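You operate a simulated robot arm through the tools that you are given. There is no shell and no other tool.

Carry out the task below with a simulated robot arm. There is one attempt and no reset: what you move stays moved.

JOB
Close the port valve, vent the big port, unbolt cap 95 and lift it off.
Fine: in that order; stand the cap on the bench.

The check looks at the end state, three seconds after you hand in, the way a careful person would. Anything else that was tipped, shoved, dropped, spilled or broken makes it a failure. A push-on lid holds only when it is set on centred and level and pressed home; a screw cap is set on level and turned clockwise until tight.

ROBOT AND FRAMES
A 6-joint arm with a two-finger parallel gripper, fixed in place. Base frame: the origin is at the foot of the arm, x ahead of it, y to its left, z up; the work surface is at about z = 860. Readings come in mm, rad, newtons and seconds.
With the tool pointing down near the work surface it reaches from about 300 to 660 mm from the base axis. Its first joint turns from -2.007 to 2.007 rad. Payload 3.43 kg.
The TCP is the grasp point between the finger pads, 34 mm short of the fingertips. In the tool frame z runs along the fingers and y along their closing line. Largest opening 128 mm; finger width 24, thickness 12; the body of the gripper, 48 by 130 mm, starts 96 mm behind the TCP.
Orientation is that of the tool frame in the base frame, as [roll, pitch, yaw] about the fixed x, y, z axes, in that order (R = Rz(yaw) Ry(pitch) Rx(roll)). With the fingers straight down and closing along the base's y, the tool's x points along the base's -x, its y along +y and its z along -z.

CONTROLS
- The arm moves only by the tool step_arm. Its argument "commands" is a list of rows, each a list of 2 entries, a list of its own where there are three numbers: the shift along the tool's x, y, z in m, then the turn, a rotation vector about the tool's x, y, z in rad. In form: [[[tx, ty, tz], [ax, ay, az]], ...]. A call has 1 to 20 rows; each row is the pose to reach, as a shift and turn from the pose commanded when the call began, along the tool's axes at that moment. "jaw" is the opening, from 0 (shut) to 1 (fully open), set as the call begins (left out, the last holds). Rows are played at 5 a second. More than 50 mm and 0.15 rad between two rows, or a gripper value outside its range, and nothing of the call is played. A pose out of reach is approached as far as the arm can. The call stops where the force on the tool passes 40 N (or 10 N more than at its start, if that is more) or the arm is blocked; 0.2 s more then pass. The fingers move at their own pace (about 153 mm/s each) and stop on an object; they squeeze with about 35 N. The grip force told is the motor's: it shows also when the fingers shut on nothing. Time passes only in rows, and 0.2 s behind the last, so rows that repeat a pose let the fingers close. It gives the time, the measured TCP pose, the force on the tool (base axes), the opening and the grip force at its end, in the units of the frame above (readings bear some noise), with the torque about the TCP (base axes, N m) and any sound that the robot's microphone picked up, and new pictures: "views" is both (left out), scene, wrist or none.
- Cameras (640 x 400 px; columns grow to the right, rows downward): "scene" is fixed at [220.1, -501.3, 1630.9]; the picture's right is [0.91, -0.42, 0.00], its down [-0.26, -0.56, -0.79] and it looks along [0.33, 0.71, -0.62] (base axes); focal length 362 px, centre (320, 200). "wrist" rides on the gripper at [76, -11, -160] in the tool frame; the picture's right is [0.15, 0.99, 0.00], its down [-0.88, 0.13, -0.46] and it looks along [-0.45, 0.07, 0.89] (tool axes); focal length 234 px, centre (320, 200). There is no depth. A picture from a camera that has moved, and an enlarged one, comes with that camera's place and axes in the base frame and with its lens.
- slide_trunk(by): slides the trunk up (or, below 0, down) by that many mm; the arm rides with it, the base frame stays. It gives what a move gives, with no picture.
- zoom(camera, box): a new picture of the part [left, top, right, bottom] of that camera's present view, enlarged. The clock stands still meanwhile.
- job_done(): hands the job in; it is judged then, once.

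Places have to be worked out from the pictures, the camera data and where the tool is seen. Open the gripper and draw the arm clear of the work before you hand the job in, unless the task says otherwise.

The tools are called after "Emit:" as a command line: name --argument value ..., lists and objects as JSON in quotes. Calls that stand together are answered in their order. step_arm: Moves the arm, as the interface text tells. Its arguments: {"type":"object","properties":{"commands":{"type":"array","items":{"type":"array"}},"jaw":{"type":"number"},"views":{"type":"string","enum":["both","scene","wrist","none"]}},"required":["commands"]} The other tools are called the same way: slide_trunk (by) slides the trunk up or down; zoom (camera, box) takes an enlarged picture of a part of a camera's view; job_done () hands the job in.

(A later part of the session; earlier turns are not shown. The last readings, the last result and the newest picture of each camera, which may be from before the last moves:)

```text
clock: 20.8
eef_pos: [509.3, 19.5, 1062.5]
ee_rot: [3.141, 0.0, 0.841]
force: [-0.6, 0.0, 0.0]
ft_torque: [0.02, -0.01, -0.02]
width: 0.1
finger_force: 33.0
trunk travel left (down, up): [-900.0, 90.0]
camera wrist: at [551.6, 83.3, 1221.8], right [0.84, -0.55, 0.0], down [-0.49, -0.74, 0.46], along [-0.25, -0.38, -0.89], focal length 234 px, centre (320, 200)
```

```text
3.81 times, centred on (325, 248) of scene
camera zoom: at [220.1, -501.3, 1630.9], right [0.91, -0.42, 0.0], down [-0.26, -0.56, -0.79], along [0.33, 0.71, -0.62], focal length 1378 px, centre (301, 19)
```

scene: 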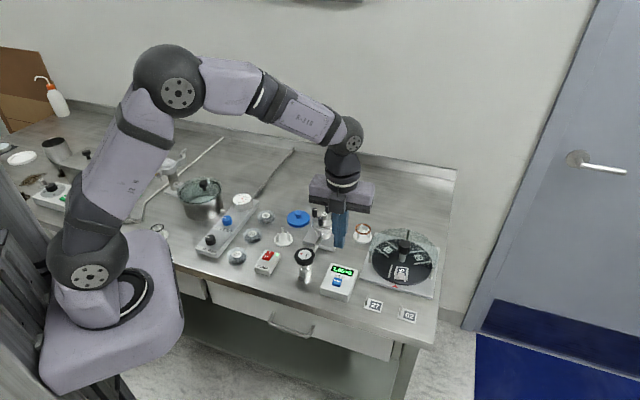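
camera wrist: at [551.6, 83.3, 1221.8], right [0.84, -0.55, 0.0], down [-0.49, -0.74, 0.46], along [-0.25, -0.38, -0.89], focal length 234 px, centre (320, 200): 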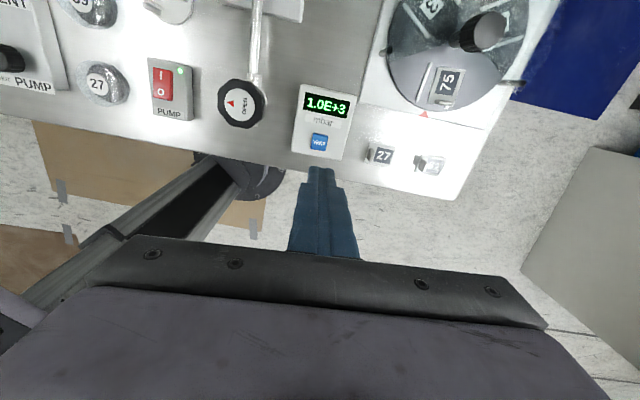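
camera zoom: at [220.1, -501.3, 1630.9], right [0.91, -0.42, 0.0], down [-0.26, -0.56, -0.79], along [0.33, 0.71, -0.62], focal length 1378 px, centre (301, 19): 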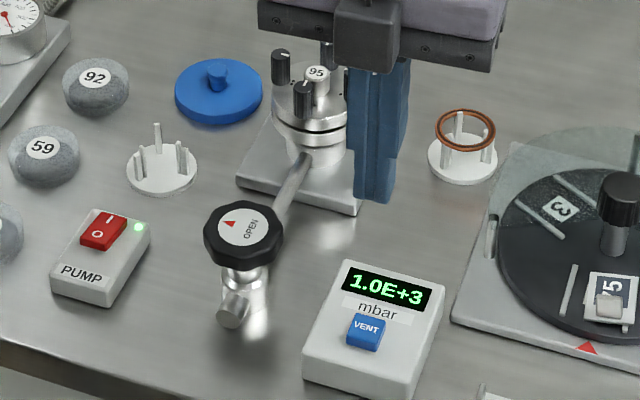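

The gauge stays at 1.0E+3. The four bolt knobs triangulate to (547,199), (546,240), (588,240), (588,199) with tops near z=955, about 15 mm thick. I move above the front bolt with the jaws at ~28 mm and look closely.

Emit:
step_arm --commands '[[[0.032, -0.0184, 0], [0, 0, 0]], [[0.0635, -0.0368, 0], [0, 0, 0]], [[0.0953, -0.0553, 0], [0, 0, 0]], [[0.127, -0.0737, 0], [0, 0, 0]], [[0.1588, -0.0921, 0.01], [0, 0, 0]], [[0.1588, -0.0921, 0.03], [0, 0, 0]], [[0.1588, -0.0921, 0.03], [0, 0, 0]]]' --jaw 0.22 --views "both"

Emit:
zoom --camera "wrist" --box '[270, 120, 370, 200]'

Emit:
zoom --camera "scene" --box '[300, 190, 350, 250]'

```text
clock: 22.4
eef_pos: [545.0, 199.5, 1034.2]
ee_rot: [-3.141, 0.001, 0.841]
force: [-0.7, -0.2, -0.5]
ft_torque: [0.02, 0.0, -0.03]
width: 28.2
finger_force: 0.1
trunk travel left (down, up): [-900.0, 90.0]
camera wrist: at [587.6, 263.4, 1192.6], right [0.84, -0.55, 0.0], down [-0.49, -0.74, 0.46], along [-0.25, -0.38, -0.89], focal length 234 px, centre (320, 200)
```

scene: 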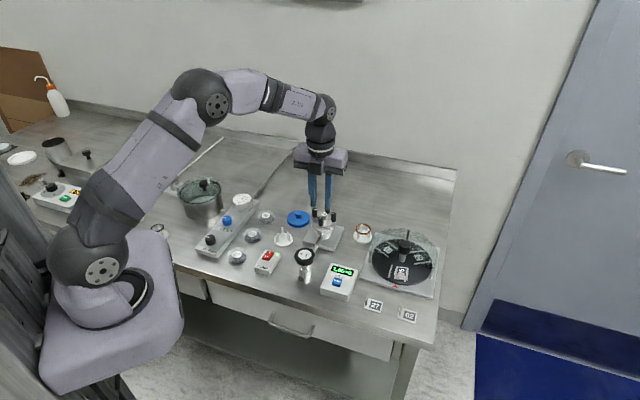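
wrist: 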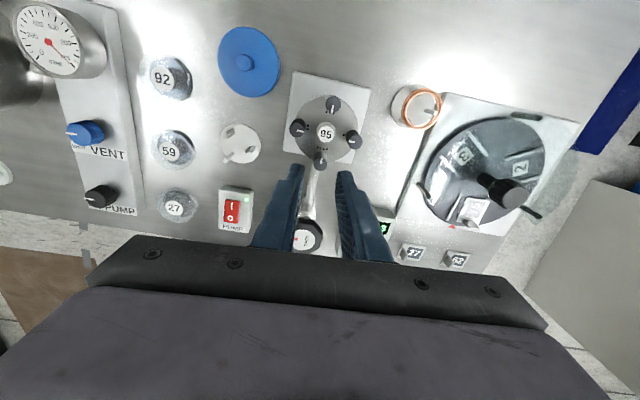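

```text
5.00 times, centred on (320, 160) of wrist
camera zoom: at [587.6, 263.4, 1192.6], right [0.84, -0.55, 0.0], down [-0.49, -0.74, 0.46], along [-0.25, -0.38, -0.89], focal length 1171 px, centre (320, 400)
```

zoom: 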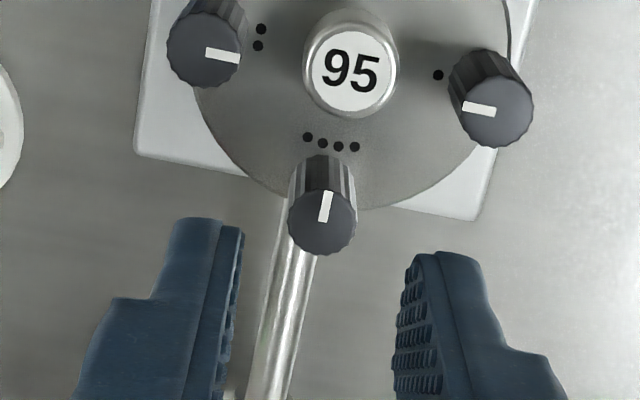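

```text
6.67 times, centred on (325, 220) of scene
camera zoom: at [220.1, -501.3, 1630.9], right [0.91, -0.42, 0.0], down [-0.26, -0.56, -0.79], along [0.33, 0.71, -0.62], focal length 2412 px, centre (287, 67)
```

zoom: 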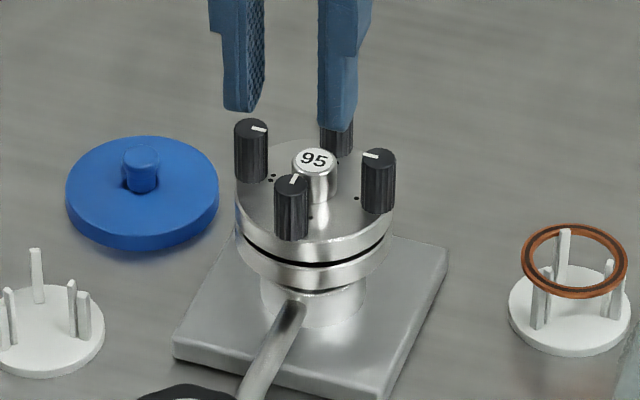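

The dot marks number the bolts: four dots at the one nearest me (547,199), then 1 at (588,199), 2 at (546,240), 3 at (588,240), a crosswise pattern. I start with bolt 4 and descend to just above it to check alignment.

Emit:
step_arm --commands '[[[-0.0009, 0.0011, 0.015], [0, 0, 0]], [[-0.0009, 0.0011, 0.03], [0, 0, 0]], [[-0.0009, 0.0011, 0.041], [0, 0, 0]], [[-0.0009, 0.0011, 0.041], [0, 0, 0]]]' --views "wrist"

Emit:
zoom --camera "wrist" --box '[270, 120, 370, 200]'

Emit:
zoom --camera "scene" --box '[300, 190, 350, 250]'

```text
clock: 23.4
eef_pos: [546.5, 198.6, 993.1]
ee_rot: [-3.141, 0.001, 0.842]
force: [-0.3, -0.2, -0.3]
ft_torque: [-0.02, -0.02, -0.03]
width: 28.3
finger_force: 0.1
trunk travel left (down, up): [-900.0, 90.0]
camera wrist: at [587.7, 261.2, 1151.6], right [0.83, -0.55, 0.0], down [-0.49, -0.74, 0.46], along [-0.25, -0.38, -0.89], focal length 234 px, centre (320, 200)
```

wrist: 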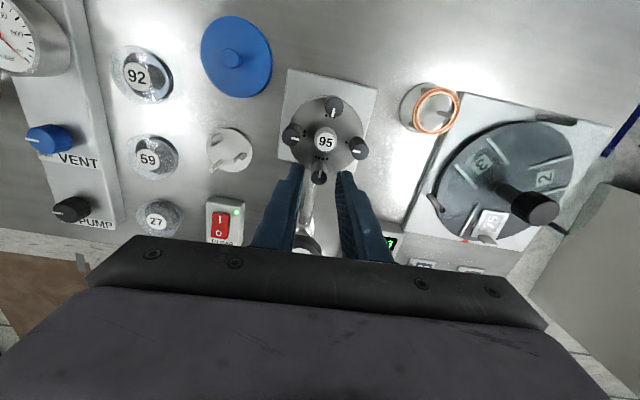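

```text
5.00 times, centred on (320, 160) of wrist
camera zoom: at [587.7, 261.2, 1151.6], right [0.83, -0.55, 0.0], down [-0.49, -0.74, 0.46], along [-0.25, -0.38, -0.89], focal length 1171 px, centre (320, 400)
```

zoom: 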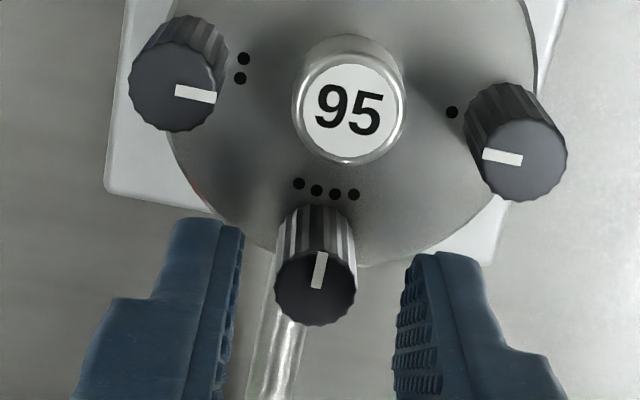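

```text
6.67 times, centred on (325, 220) of scene
camera zoom: at [220.1, -501.3, 1630.9], right [0.91, -0.42, 0.0], down [-0.26, -0.56, -0.79], along [0.33, 0.71, -0.62], focal length 2412 px, centre (287, 67)
```

zoom: 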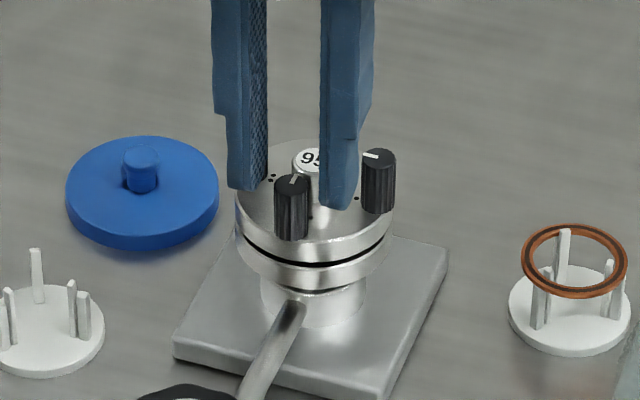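

The bolt is centred between the fingers. I lower another 13 mm so the tips overlap the knob by ~9 mm but stay above the central knob, then close.

Emit:
step_arm --commands '[[[-0.0006, -0.0003, 0.007], [0, 0, 0]], [[-0.0006, -0.0003, 0.0135], [0, 0, 0]], [[-0.0006, -0.0003, 0.0135], [0, 0, 0]]]' --views "none"

Emit:
step_arm --commands '[[[0, 0, 0], [0, 0, 0]], [[0, 0, 0], [0, 0, 0]], [[0, 0, 0], [0, 0, 0]]]' --jaw 0.0 --views "wrist"

Emit:
zoom --camera "wrist" --box '[270, 120, 370, 200]'

Emit:
zoom --camera "scene" --box '[300, 190, 350, 250]'

```text
clock: 24.2
eef_pos: [545.0, 197.7, 979.4]
ee_rot: [3.141, 0.0, 0.841]
force: [0.5, 0.8, 0.2]
ft_torque: [0.03, 0.0, 0.0]
width: 28.2
finger_force: 0.2
trunk travel left (down, up): [-900.0, 90.0]
```

```text
clock: 25.0
eef_pos: [544.9, 198.0, 979.5]
ee_rot: [-3.141, -0.001, 0.841]
force: [-0.9, 0.3, -0.5]
ft_torque: [0.03, 0.07, 0.06]
width: 13.9
finger_force: 35.1
trunk travel left (down, up): [-900.0, 90.0]
camera wrist: at [586.8, 261.6, 1138.1], right [0.84, -0.55, 0.0], down [-0.49, -0.74, 0.46], along [-0.25, -0.38, -0.89], focal length 234 px, centre (320, 200)
```

wrist: 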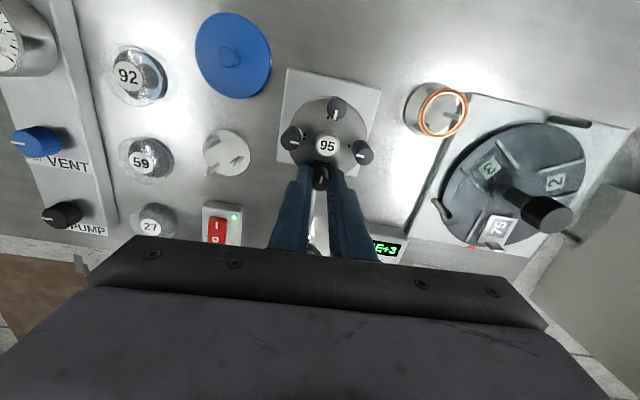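

```text
5.00 times, centred on (320, 160) of wrist
camera zoom: at [586.8, 261.6, 1138.1], right [0.84, -0.55, 0.0], down [-0.49, -0.74, 0.46], along [-0.25, -0.38, -0.89], focal length 1171 px, centre (320, 400)
```

zoom: 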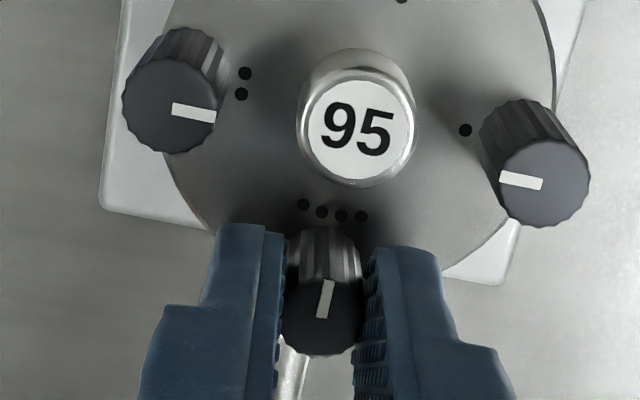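

```text
6.67 times, centred on (325, 220) of scene
camera zoom: at [220.1, -501.3, 1630.9], right [0.91, -0.42, 0.0], down [-0.26, -0.56, -0.79], along [0.33, 0.71, -0.62], focal length 2412 px, centre (287, 67)
```

zoom: 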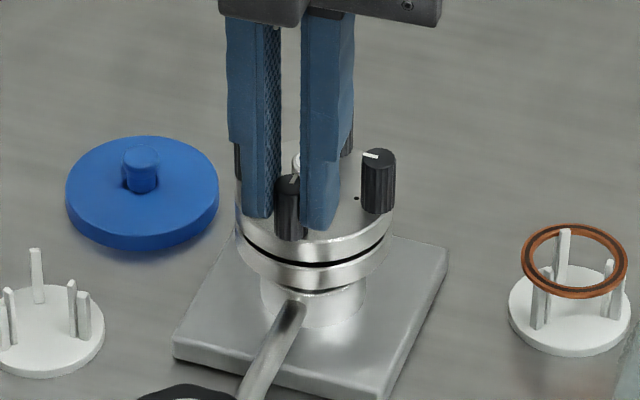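

Bolt 4 is held at 13.9 mm. I turn it counter-clockwise (negative about tool z) in small rows and watch torque and lift force.

Emit:
step_arm --commands '[[[0, 0, 0], [0, 0, -0.1]], [[0, 0, 0], [0, 0, -0.2]], [[0, 0, 0], [0, 0, -0.3]], [[0, 0, 0], [0, 0, -0.4]], [[0, 0, 0], [0, 0, -0.5]], [[0, 0, 0], [0, 0, -0.6]]]' --views "wrist"

Emit:
zoom --camera "wrist" --box '[270, 120, 370, 200]'

```text
clock: 26.4
eef_pos: [545.9, 198.3, 980.1]
ee_rot: [3.14, -0.002, 1.443]
force: [1.7, -0.4, -0.1]
ft_torque: [-0.01, -0.03, -0.02]
width: 13.9
finger_force: 34.9
trunk travel left (down, up): [-900.0, 90.0]
camera wrist: at [543.5, 274.6, 1138.3], right [1.0, 0.02, 0.0], down [0.02, -0.89, 0.46], along [0.01, -0.46, -0.89], focal length 234 px, centre (320, 200)
```

wrist: 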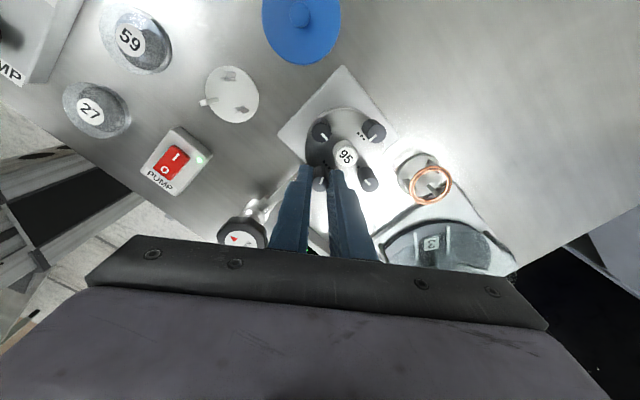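

```text
5.00 times, centred on (320, 160) of wrist
camera zoom: at [543.5, 274.6, 1138.3], right [1.0, 0.02, 0.0], down [0.02, -0.89, 0.46], along [0.01, -0.46, -0.89], focal length 1171 px, centre (320, 400)
```

zoom: 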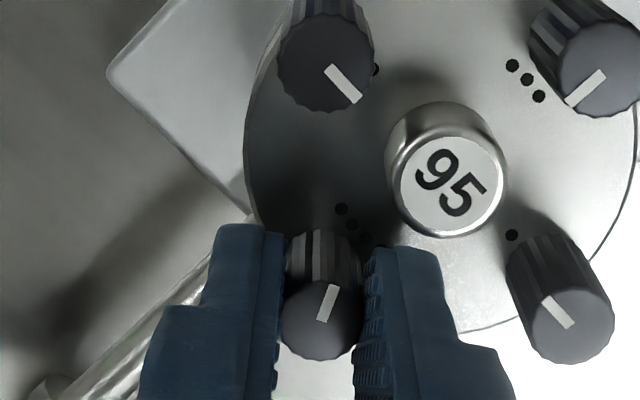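

The bolt turns with the gripper, low torque, no noticeable lift yet. I continue counter-clockwise.

Emit:
step_arm --commands '[[[0, 0, 0], [0, 0, -0.12]], [[0, 0, 0], [0, 0, -0.24]], [[0, 0, 0], [0, 0, -0.36]], [[0, 0, 0], [0, 0, -0.48]], [[0, 0, 0], [0, 0, -0.6]], [[0, 0, 0], [0, 0, -0.72]], [[0, 0, 0], [0, 0, -0.84]], [[0, 0, 0], [0, 0, -0.96]], [[0, 0, 0], [0, 0, -1.08]], [[0, 0, 0], [0, 0, -1.2]]]' --views "wrist"

Emit:
zoom --camera "wrist" --box '[270, 120, 370, 200]'

Emit:
zoom --camera "scene" --box '[300, 190, 350, 250]'

```text
clock: 28.6
eef_pos: [547.5, 197.2, 979.3]
ee_rot: [3.139, 0.002, 2.644]
force: [14.4, -7.1, 0.1]
ft_torque: [-0.46, -0.65, -0.17]
width: 14.0
finger_force: 35.1
trunk travel left (down, up): [-900.0, 90.0]
camera wrist: at [475.5, 222.8, 1138.1], right [0.34, 0.94, 0.0], down [0.84, -0.31, 0.46], along [0.43, -0.16, -0.89], focal length 234 px, centre (320, 200)
```

wrist: 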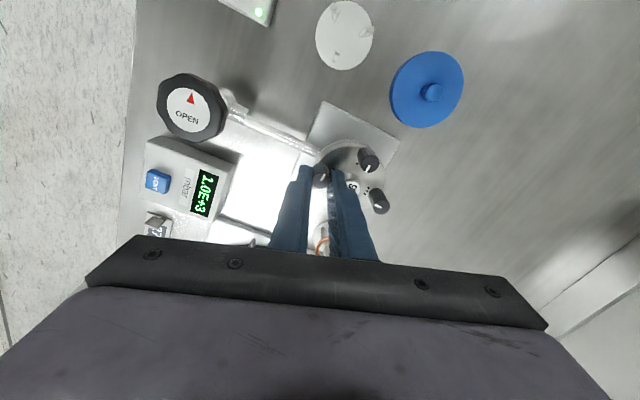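

```text
5.00 times, centred on (320, 160) of wrist
camera zoom: at [475.5, 222.8, 1138.1], right [0.34, 0.94, 0.0], down [0.84, -0.31, 0.46], along [0.43, -0.16, -0.89], focal length 1171 px, centre (320, 400)
```

zoom: 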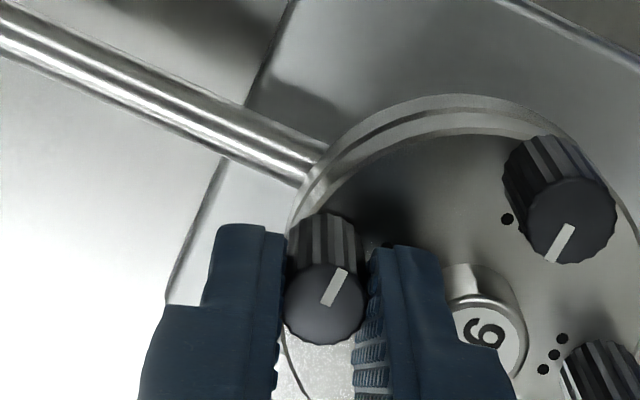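

```text
6.67 times, centred on (325, 220) of scene
camera zoom: at [220.1, -501.3, 1630.9], right [0.91, -0.42, 0.0], down [-0.26, -0.56, -0.79], along [0.33, 0.71, -0.62], focal length 2412 px, centre (287, 67)
```

zoom: 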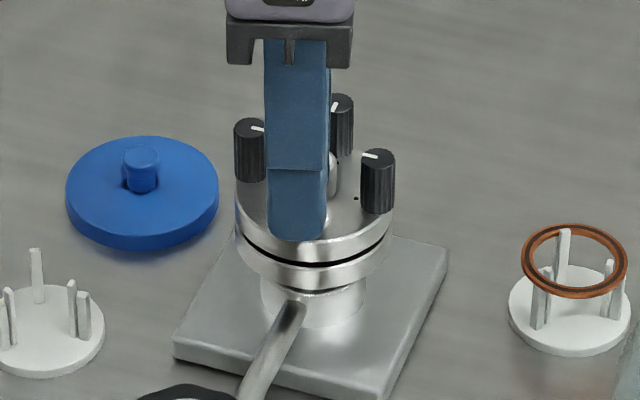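

A sideways force of ~15 N built up, so my grip axis is about 1.5 mm off the bolt's axis. I open, shift to the better centre (about 546.5,199.2), and look.

Emit:
step_arm --commands '[[[0, 0, 0], [0, 0, 0]], [[-0.0006, 0.0017, 0], [0, 0, 0]], [[-0.0006, 0.0017, 0], [0, 0, 0]]]' --jaw 0.2 --views "wrist"

Emit:
zoom --camera "wrist" --box '[270, 120, 370, 200]'

Emit:
zoom --camera "scene" --box '[300, 190, 350, 250]'

```text
clock: 29.4
eef_pos: [545.0, 196.8, 980.4]
ee_rot: [-3.14, 0.0, 2.641]
force: [4.7, -16.4, 1.3]
ft_torque: [-0.61, -0.1, -0.36]
width: 18.4
finger_force: 0.0
trunk travel left (down, up): [-900.0, 90.0]
camera wrist: at [474.2, 222.5, 1138.3], right [0.34, 0.94, 0.0], down [0.84, -0.31, 0.45], along [0.43, -0.16, -0.89], focal length 234 px, centre (320, 200)
```

wrist: 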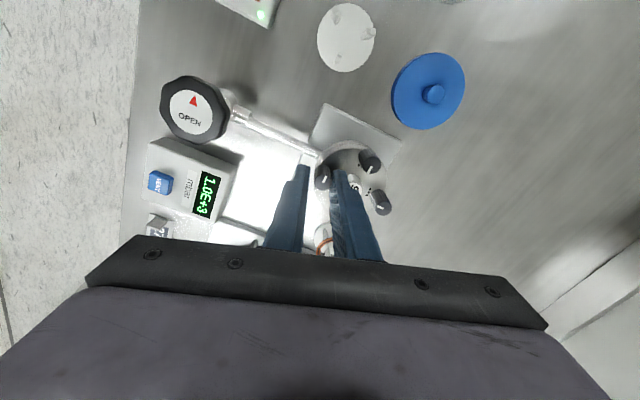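

```text
5.00 times, centred on (320, 160) of wrist
camera zoom: at [474.2, 222.5, 1138.3], right [0.34, 0.94, 0.0], down [0.84, -0.31, 0.45], along [0.43, -0.16, -0.89], focal length 1171 px, centre (320, 400)
```

zoom: 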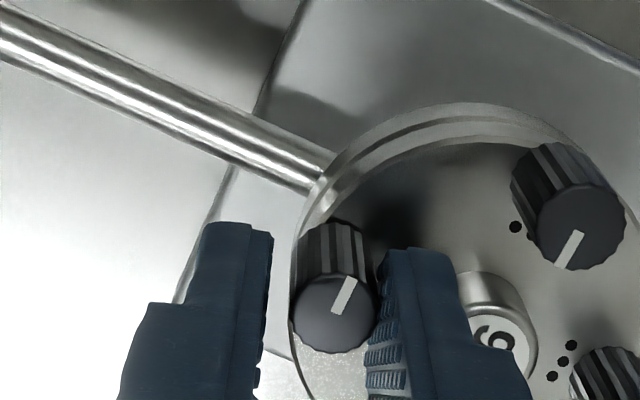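

```text
6.67 times, centred on (325, 220) of scene
camera zoom: at [220.1, -501.3, 1630.9], right [0.91, -0.42, 0.0], down [-0.26, -0.56, -0.79], along [0.33, 0.71, -0.62], focal length 2412 px, centre (287, 67)
```

zoom: 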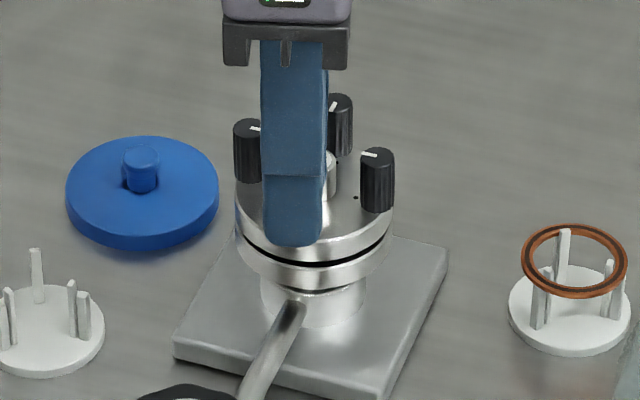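

The opening stalled at 18 mm with a sideways force: the inner finger is against the central knob, so that knob reaches higher than my tip level. I raise straight up clear of it and re-look.

Emit:
step_arm --commands '[[[0, 0, -0.006], [0, 0, 0]], [[0, 0, -0.015], [0, 0, 0]], [[0, 0, -0.03], [0, 0, 0]], [[0, 0, -0.03], [0, 0, 0]]]' --jaw 0.2 --views "wrist"

Emit:
zoom --camera "wrist" --box '[270, 120, 370, 200]'

Emit:
zoom --camera "scene" --box '[305, 195, 345, 235]'

```text
clock: 30.0
eef_pos: [542.4, 193.7, 982.7]
ee_rot: [-3.121, -0.009, 2.64]
force: [10.8, -6.7, -15.9]
ft_torque: [-0.52, -0.17, -0.36]
width: 25.6
finger_force: 0.1
trunk travel left (down, up): [-900.0, 90.0]
stopped in row 2: the force on the tool passed its limit at 47 N (the readings are from after the stop); the commanded pose is now the measured one
camera wrist: at [474.2, 222.2, 1142.0], right [0.35, 0.94, -0.02], down [0.84, -0.3, 0.45], along [0.41, -0.17, -0.9], focal length 234 px, centre (320, 200)
```

wrist: 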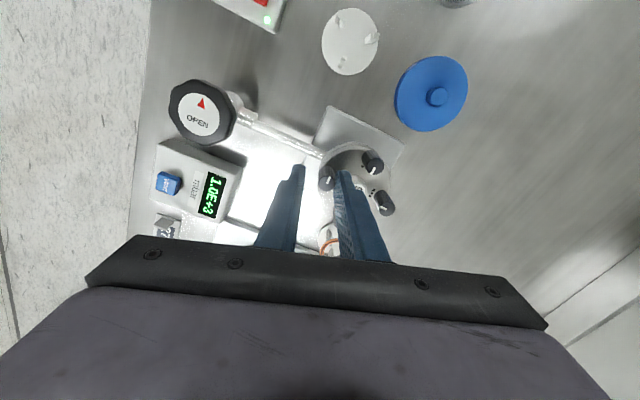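

```text
5.00 times, centred on (320, 160) of wrist
camera zoom: at [474.2, 222.2, 1142.0], right [0.35, 0.94, -0.02], down [0.84, -0.3, 0.45], along [0.41, -0.17, -0.9], focal length 1171 px, centre (320, 400)
```

zoom: 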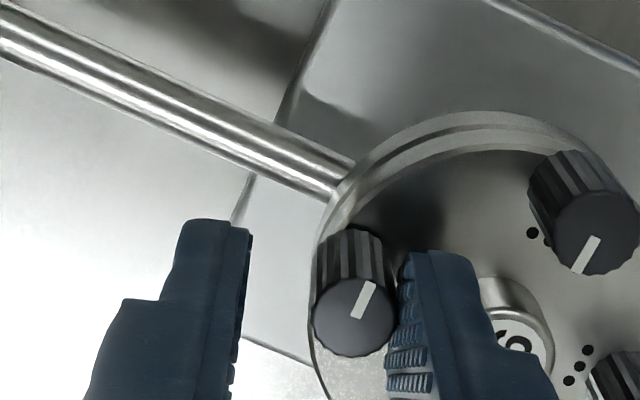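

```text
10.00 times, centred on (325, 215) of scene
camera zoom: at [220.1, -501.3, 1630.9], right [0.91, -0.42, 0.0], down [-0.26, -0.56, -0.79], along [0.33, 0.71, -0.62], focal length 3618 px, centre (270, 50)
```

zoom: 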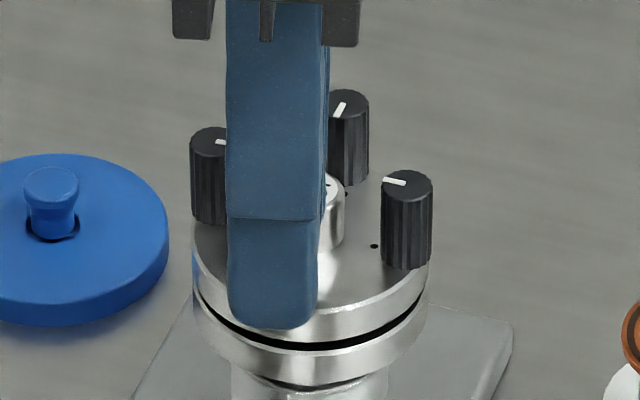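

The inner finger is wedged in the narrow gap between bolt 4 and the central knob. I narrow the jaws a little while shifting back toward the bolt and undo the slight tilt, to take the load off before rising.

Emit:
step_arm --commands '[[[0, 0.0015, 0], [-0.01, -0.0045, 0]], [[0, 0.003, 0], [-0.0206, -0.009, 0]], [[0, 0.003, 0], [-0.0206, -0.009, 0]]]' --jaw 0.145 --views "wrist"

Emit:
zoom --camera "wrist" --box '[270, 120, 370, 200]'

```text
clock: 30.8
eef_pos: [543.8, 196.7, 983.4]
ee_rot: [3.139, -0.005, 2.642]
force: [7.1, -9.2, -20.6]
ft_torque: [-0.68, 0.17, -0.3]
width: 16.2
finger_force: 0.0
trunk travel left (down, up): [-900.0, 90.0]
camera wrist: at [473.2, 223.6, 1142.5], right [0.34, 0.94, 0.0], down [0.84, -0.31, 0.45], along [0.42, -0.15, -0.89], focal length 234 px, centre (320, 200)
```

wrist: 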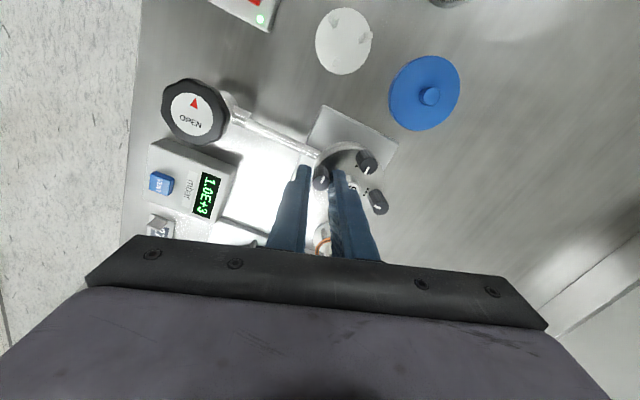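

```text
5.00 times, centred on (320, 160) of wrist
camera zoom: at [473.2, 223.6, 1142.5], right [0.34, 0.94, 0.0], down [0.84, -0.31, 0.45], along [0.42, -0.15, -0.89], focal length 1171 px, centre (320, 400)
```

zoom: 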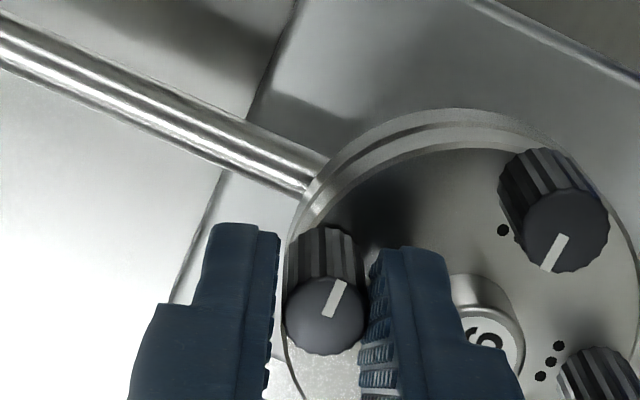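

The load seems to come from the finger trapped beside the central knob. I re-grip the bolt (which pulls that finger off the knob) and turn back clockwise to where I came in, so that the fingers are clear of the knob.

Emit:
step_arm --commands '[[[0, 0.001, 0.001], [0, 0, 0]], [[0, 0.002, 0.002], [0, 0, 0]], [[0, 0.002, 0.002], [0, 0, 0]]]' --jaw 0.0 --views "wrist"

Emit:
zoom --camera "wrist" --box '[270, 120, 370, 200]'

```text
clock: 31.6
eef_pos: [545.5, 199.6, 983.9]
ee_rot: [3.138, -0.002, 2.641]
force: [0.9, -15.1, -2.5]
ft_torque: [-0.64, 0.24, -0.07]
width: 13.8
finger_force: 35.2
trunk travel left (down, up): [-900.0, 90.0]
camera wrist: at [472.5, 224.5, 1142.3], right [0.34, 0.94, 0.0], down [0.84, -0.31, 0.46], along [0.43, -0.15, -0.89], focal length 234 px, centre (320, 200)
```

wrist: 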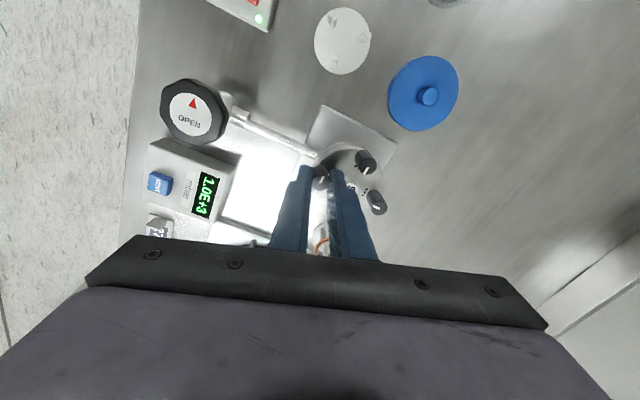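

```text
5.00 times, centred on (320, 160) of wrist
camera zoom: at [472.5, 224.5, 1142.3], right [0.34, 0.94, 0.0], down [0.84, -0.31, 0.46], along [0.43, -0.15, -0.89], focal length 1171 px, centre (320, 400)
```

zoom: 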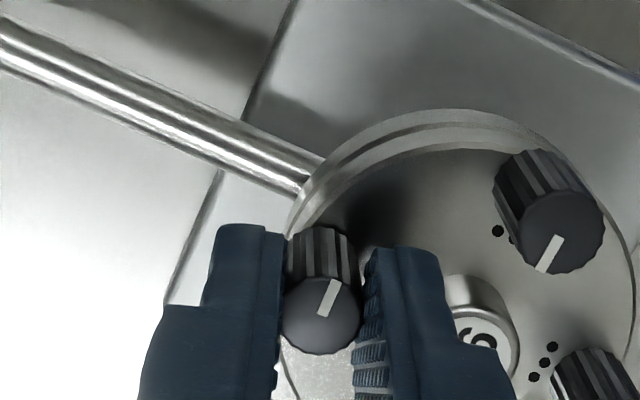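

The vertical pull is gone (−2.5 N); a 15 N sideways push remains, so I shift ~1.5 mm in −y to centre on the bolt before turning.

Emit:
step_arm --commands '[[[-0.0007, -0.0013, 0], [0, 0, 0]], [[-0.0007, -0.0013, 0], [0, 0, 0]]]' --views "none"

```text
clock: 32.2
eef_pos: [544.4, 199.7, 984.1]
ee_rot: [3.137, 0.001, 2.642]
force: [1.3, -11.0, -2.5]
ft_torque: [-0.51, 0.22, -0.07]
width: 13.8
finger_force: 34.8
trunk travel left (down, up): [-900.0, 90.0]
```

Force dropped to 11 N; I continue the same small shift to null it.

Emit:
step_arm --commands '[[[-0.0007, -0.0013, 0], [0, 0, 0]], [[-0.0014, -0.0026, 0], [0, 0, 0]], [[-0.0014, -0.0026, 0], [0, 0, 0]]]' --views "none"

```text
clock: 33.0
eef_pos: [544.7, 198.9, 983.1]
ee_rot: [3.135, -0.003, 2.642]
force: [1.2, 0.5, -1.9]
ft_torque: [0.11, 0.27, -0.02]
width: 13.7
finger_force: 34.4
trunk travel left (down, up): [-900.0, 90.0]
```

The side force is nulled with the bolt still gripped. I continue counter-clockwise ~0.9 rad, which carries the finger out of the gap beside the central knob.

Emit:
step_arm --commands '[[[0, 0, 0], [0, 0, -0.1]], [[0, 0, 0], [0, 0, -0.2]], [[0, 0, 0], [0, 0, -0.3]], [[0, 0, 0], [0, 0, -0.4]], [[0, 0, 0], [0, 0, -0.5]], [[0, 0, 0], [0, 0, -0.6]], [[0, 0, 0], [0, 0, -0.7]], [[0, 0, 0], [0, 0, -0.8]], [[0, 0, 0], [0, 0, -0.9]]]' --views "wrist"

Emit:
zoom --camera "wrist" --box '[270, 120, 370, 200]'

Emit:
zoom --camera "scene" --box '[305, 195, 345, 235]'

```text
clock: 35.0
eef_pos: [547.4, 198.6, 986.0]
ee_rot: [3.139, 0.015, -2.737]
force: [15.4, 3.3, 16.4]
ft_torque: [0.26, -0.87, -0.03]
width: 14.0
finger_force: 34.8
trunk travel left (down, up): [-900.0, 90.0]
camera wrist: at [479.5, 157.3, 1143.2], right [-0.52, 0.85, 0.0], down [0.75, 0.46, 0.47], along [0.4, 0.25, -0.88], focal length 234 px, centre (320, 200)
```

wrist: 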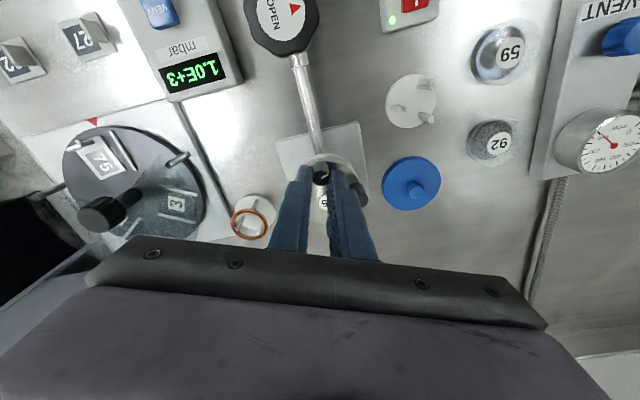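

```text
5.00 times, centred on (320, 160) of wrist
camera zoom: at [479.5, 157.3, 1143.2], right [-0.52, 0.85, 0.0], down [0.75, 0.46, 0.47], along [0.4, 0.25, -0.88], focal length 1171 px, centre (320, 400)
```

zoom: 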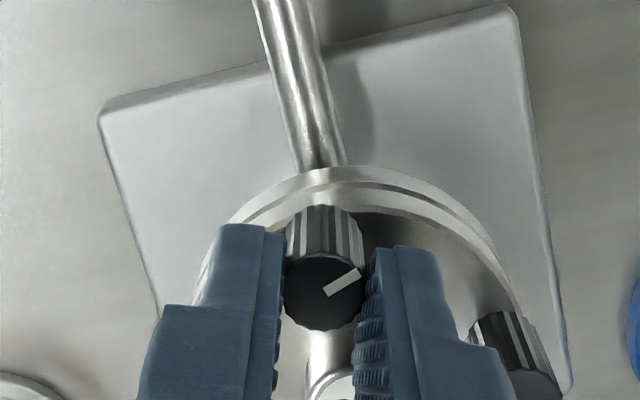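

```text
10.00 times, centred on (325, 215) of scene
camera zoom: at [220.1, -501.3, 1630.9], right [0.91, -0.42, 0.0], down [-0.26, -0.56, -0.79], along [0.33, 0.71, -0.62], focal length 3618 px, centre (270, 50)
```

zoom: 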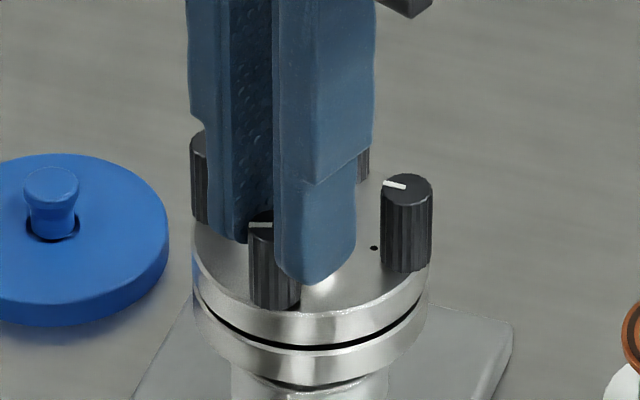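

The bolt's line turned only part of the last stroke, so the grip slipped, and an upward push of 16 N appeared. At this angle the fingers are clear of the central knob, so I open and rise to inspect.

Emit:
step_arm --commands '[[[0, 0, 0], [0, 0, 0]], [[0, 0, 0], [0, 0, 0]]]' --jaw 0.2 --views "none"

Emit:
step_arm --commands '[[[0, 0, -0.004], [0, 0, 0]], [[0, 0, -0.01], [0, 0, 0]], [[0, 0, -0.025], [0, 0, 0]], [[0, 0, -0.05], [0, 0, 0]], [[0, 0, -0.05], [0, 0, 0]]]' --views "wrist"

Emit:
zoom --camera "wrist" --box '[270, 120, 370, 200]'

Emit:
zoom --camera "scene" --box '[312, 202, 340, 232]'

```text
clock: 35.6
eef_pos: [542.7, 197.7, 982.5]
ee_rot: [3.137, 0.003, -2.74]
force: [0.7, 0.9, 0.6]
ft_torque: [-0.01, 0.01, 0.01]
width: 25.9
finger_force: 0.1
trunk travel left (down, up): [-900.0, 90.0]
```

```text
clock: 36.8
eef_pos: [544.0, 196.4, 1032.6]
ee_rot: [3.139, 0.003, -2.74]
force: [-1.1, -0.4, 0.2]
ft_torque: [0.0, 0.02, -0.02]
width: 25.9
finger_force: 0.0
trunk travel left (down, up): [-900.0, 90.0]
camera wrist: at [478.1, 155.6, 1191.5], right [-0.52, 0.85, 0.0], down [0.76, 0.46, 0.46], along [0.39, 0.24, -0.89], focal length 234 px, centre (320, 200)
```

wrist: 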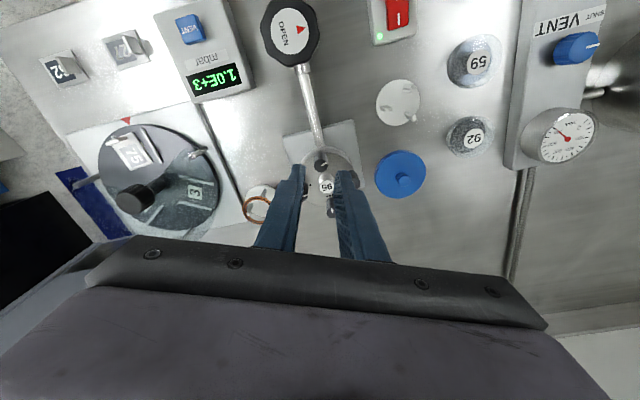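

```text
5.00 times, centred on (320, 160) of wrist
camera zoom: at [478.1, 155.6, 1191.5], right [-0.52, 0.85, 0.0], down [0.76, 0.46, 0.46], along [0.39, 0.24, -0.89], focal length 1171 px, centre (320, 400)
```

zoom: 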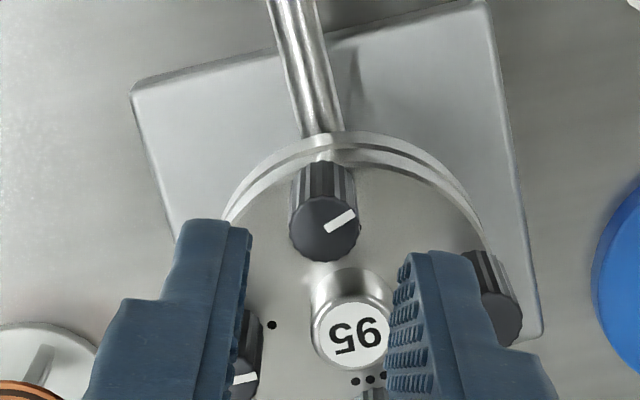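

```text
13.33 times, centred on (326, 217) of scene
camera zoom: at [220.1, -501.3, 1630.9], right [0.91, -0.42, 0.0], down [-0.26, -0.56, -0.79], along [0.33, 0.71, -0.62], focal length 4824 px, centre (240, -27)
```

zoom: 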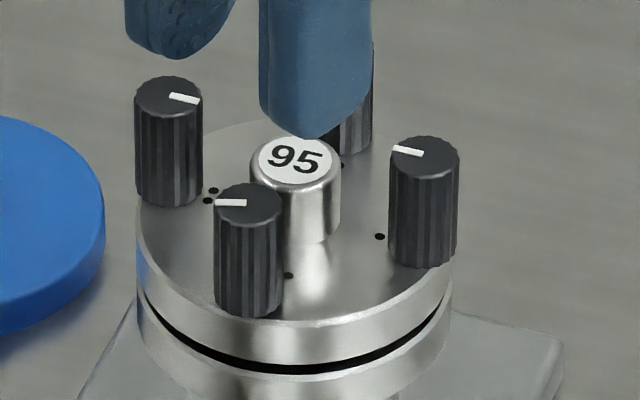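

Bolt 4 has come up ~1.4 mm in ~2 rad, so counter-clockwise is right and I must follow it upward (~0.7 mm/rad) and stay better centred; combining my readings the bolt axis is at about (545.4,198.5). I turn the wrist back clockwise while raised, to get a long fresh stroke.

Emit:
step_arm --commands '[[[-0.0025, 0.0011, 0], [0, 0, 0.145]], [[-0.0025, 0.0011, 0], [0, 0, 0.29]], [[-0.0025, 0.0011, 0], [0, 0, 0.435]], [[-0.0025, 0.0011, 0], [0, 0, 0.58]], [[-0.0025, 0.0011, 0], [0, 0, 0.725]], [[-0.0025, 0.0011, 0], [0, 0, 0.87]], [[-0.0025, 0.0011, 0], [0, 0, 1.015]], [[-0.0025, 0.0011, 0], [0, 0, 1.16]], [[-0.0025, 0.0011, 0], [0, 0, 1.305]], [[-0.0025, 0.0011, 0], [0, 0, 1.45]], [[-0.0025, 0.0011, 0], [0, 0, 1.595]], [[-0.0025, 0.0011, 0], [0, 0, 1.74]], [[-0.0025, 0.0011, 0], [0, 0, 1.885]], [[-0.0025, 0.0011, 0], [0, 0, 2.03]], [[-0.0025, 0.0011, 0], [0, 0, 2.175]], [[-0.0025, 0.0011, 0], [0, 0, 2.32]], [[-0.0025, 0.0011, 0], [0, 0, 2.465]], [[-0.0025, 0.0011, 0], [0, 0, 2.61]], [[-0.0025, 0.0011, 0], [0, 0, 2.75]], [[-0.0025, 0.0011, 0], [0, 0, 2.75]]]' --views "wrist"

Emit:
zoom --camera "wrist" --box '[270, 120, 370, 200]'

```text
clock: 41.0
eef_pos: [544.5, 198.1, 1034.1]
ee_rot: [-3.138, -0.005, 0.789]
force: [-0.5, -0.6, 0.2]
ft_torque: [0.01, -0.01, 0.0]
width: 25.6
finger_force: 0.1
trunk travel left (down, up): [-900.0, 90.0]
camera wrist: at [590.8, 258.8, 1193.1], right [0.81, -0.59, 0.0], down [-0.53, -0.72, 0.45], along [-0.27, -0.36, -0.89], focal length 234 px, centre (320, 200)
```

wrist: 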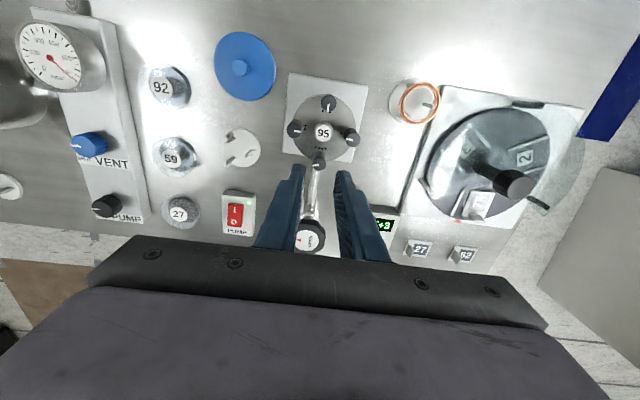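

```text
5.00 times, centred on (320, 160) of wrist
camera zoom: at [590.8, 258.8, 1193.1], right [0.81, -0.59, 0.0], down [-0.53, -0.72, 0.45], along [-0.27, -0.36, -0.89], focal length 1171 px, centre (320, 400)
```

zoom: 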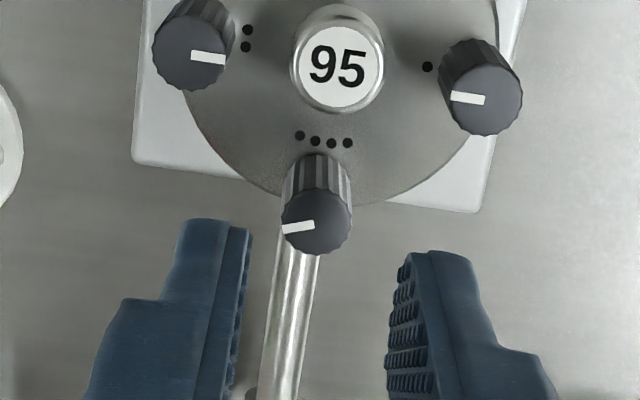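

I descend again to tips at ~z=949.5 (above the central knob), with the small centring correction, and grip.

Emit:
step_arm --commands '[[[-0.0006, -0.0002, 0.02], [-0.003, -0.004, 0]], [[-0.0006, -0.0002, 0.04], [-0.003, -0.004, 0]], [[-0.0006, -0.0002, 0.0495], [-0.003, -0.004, 0]], [[-0.0006, -0.0002, 0.0495], [-0.003, -0.004, 0]]]' --views "none"

Emit:
step_arm --commands '[[[0, 0, 0], [0, 0, 0]], [[0, 0, 0], [0, 0, 0]], [[0, 0, 0], [0, 0, 0]]]' --jaw 0.0 --views "wrist"

Emit:
zoom --camera "wrist" --box '[270, 120, 370, 200]'

Emit:
zoom --camera "scene" --box '[305, 195, 345, 235]'

```text
clock: 42.0
eef_pos: [544.6, 198.0, 984.0]
ee_rot: [3.14, -0.003, 0.793]
force: [-0.9, -0.6, -0.5]
ft_torque: [-0.01, 0.03, 0.02]
width: 25.7
finger_force: 0.1
trunk travel left (down, up): [-900.0, 90.0]
```

```text
clock: 42.8
eef_pos: [544.6, 198.4, 983.4]
ee_rot: [3.139, 0.001, 0.791]
force: [0.5, -1.0, 0.9]
ft_torque: [-0.05, 0.01, 0.01]
width: 13.7
finger_force: 35.5
trunk travel left (down, up): [-900.0, 90.0]
camera wrist: at [590.1, 260.3, 1143.2], right [0.81, -0.59, 0.0], down [-0.53, -0.72, 0.46], along [-0.27, -0.37, -0.89], focal length 234 px, centre (320, 200)
```

wrist: 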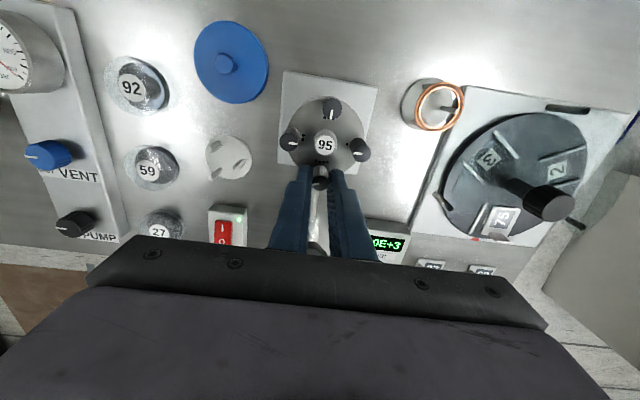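

```text
5.00 times, centred on (320, 160) of wrist
camera zoom: at [590.1, 260.3, 1143.2], right [0.81, -0.59, 0.0], down [-0.53, -0.72, 0.46], along [-0.27, -0.37, -0.89], focal length 1171 px, centre (320, 400)
```

zoom: 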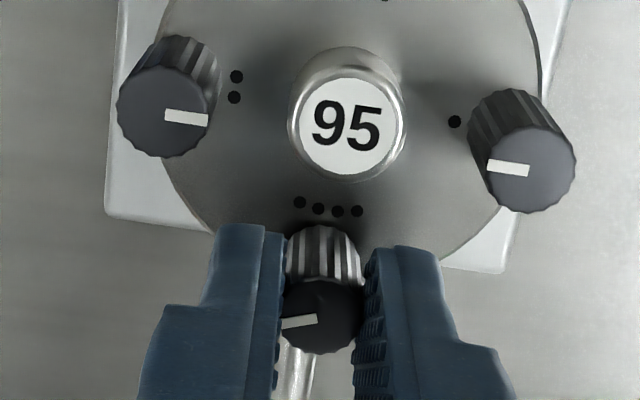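

```text
10.00 times, centred on (325, 215) of scene
camera zoom: at [220.1, -501.3, 1630.9], right [0.91, -0.42, 0.0], down [-0.26, -0.56, -0.79], along [0.33, 0.71, -0.62], focal length 3618 px, centre (270, 50)
```

zoom: 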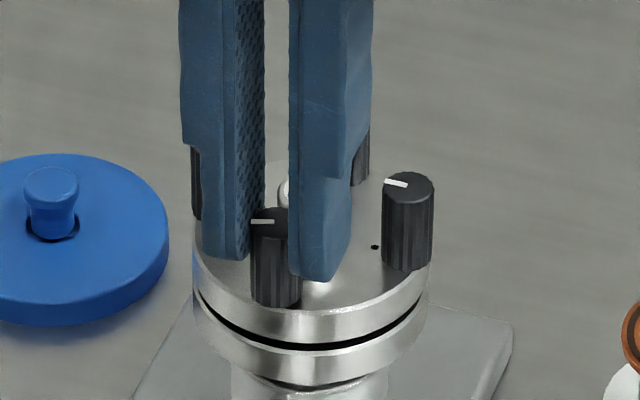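

Gripped at 13.7 mm with no side force. I turn counter-clockwise 1.5 rad while rising ~1 mm.

Emit:
step_arm --commands '[[[0, 0, -0.0001], [0, 0, -0.15]], [[0, 0, -0.0002], [0, 0, -0.3]], [[0, 0, -0.0003], [0, 0, -0.45]], [[0, 0, -0.0004], [0, 0, -0.6]], [[0, 0, -0.0005], [0, 0, -0.75]], [[0, 0, -0.0006], [0, 0, -0.9]], [[0, 0, -0.0007], [0, 0, -1.05]], [[0, 0, -0.0008], [0, 0, -1.2]], [[0, 0, -0.0009], [0, 0, -1.35]], [[0, 0, -0.001], [0, 0, -1.5]]]' --views "wrist"

Emit:
zoom --camera "wrist" --box '[270, 120, 370, 200]'

```text
clock: 45.0
eef_pos: [546.4, 196.2, 984.9]
ee_rot: [3.14, 0.002, 2.296]
force: [7.9, -9.2, -1.4]
ft_torque: [-0.65, -0.26, -0.12]
width: 14.1
finger_force: 34.9
trunk travel left (down, up): [-900.0, 90.0]
camera wrist: at [487.5, 245.9, 1143.2], right [0.64, 0.77, 0.0], down [0.68, -0.57, 0.46], along [0.35, -0.29, -0.89], focal length 234 px, centre (320, 200)
```

wrist: 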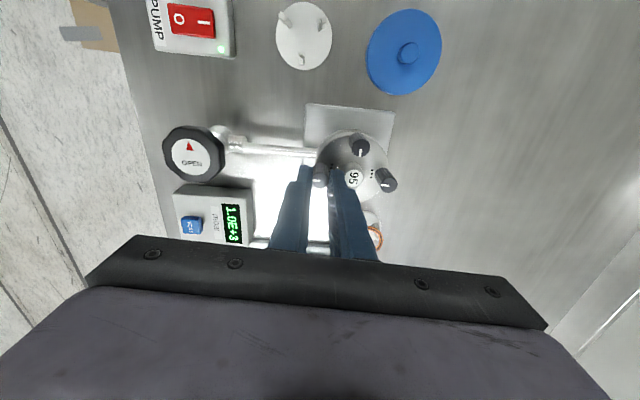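

```text
5.00 times, centred on (320, 160) of wrist
camera zoom: at [487.5, 245.9, 1143.2], right [0.64, 0.77, 0.0], down [0.68, -0.57, 0.46], along [0.35, -0.29, -0.89], focal length 1171 px, centre (320, 400)
```

zoom: 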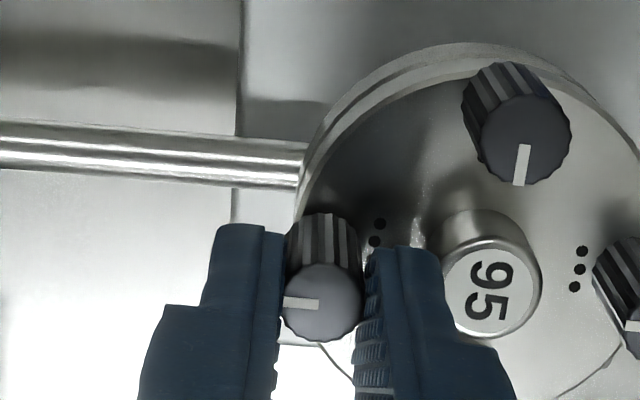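

The bolt turned with the tool; there's ~12 N of side drag along tool −x. I move 2 mm that way to null it, then keep turning counter-clockwise.

Emit:
step_arm --commands '[[[-0.001, 0, 0], [0, 0, 0]], [[-0.0022, 0, 0], [0, 0, 0]], [[-0.0022, 0, -0.0001], [0, 0, -0.15]], [[-0.0022, 0, -0.0002], [0, 0, -0.3]], [[-0.0022, 0, -0.0003], [0, 0, -0.45]], [[-0.0022, 0, -0.0004], [0, 0, -0.6]]]' --views "wrist"

Emit:
zoom --camera "wrist" --box '[270, 120, 370, 200]'

```text
clock: 46.4
eef_pos: [548.8, 195.4, 985.1]
ee_rot: [3.139, 0.002, 2.886]
force: [9.6, -4.0, -1.2]
ft_torque: [-0.33, -0.36, -2.75]
width: 13.2
finger_force: 34.6
trunk travel left (down, up): [-900.0, 90.0]
camera wrist: at [472.7, 203.4, 1143.2], right [0.11, 0.99, 0.0], down [0.88, -0.1, 0.46], along [0.46, -0.05, -0.89], focal length 234 px, centre (320, 200)
```

wrist: 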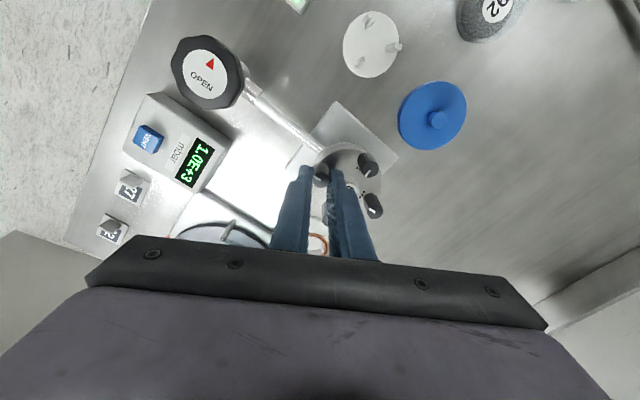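

```text
5.00 times, centred on (320, 160) of wrist
camera zoom: at [472.7, 203.4, 1143.2], right [0.11, 0.99, 0.0], down [0.88, -0.1, 0.46], along [0.46, -0.05, -0.89], focal length 1171 px, centre (320, 400)
```

zoom: 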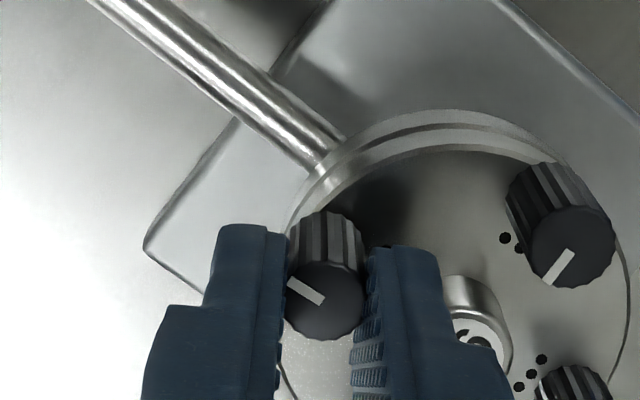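

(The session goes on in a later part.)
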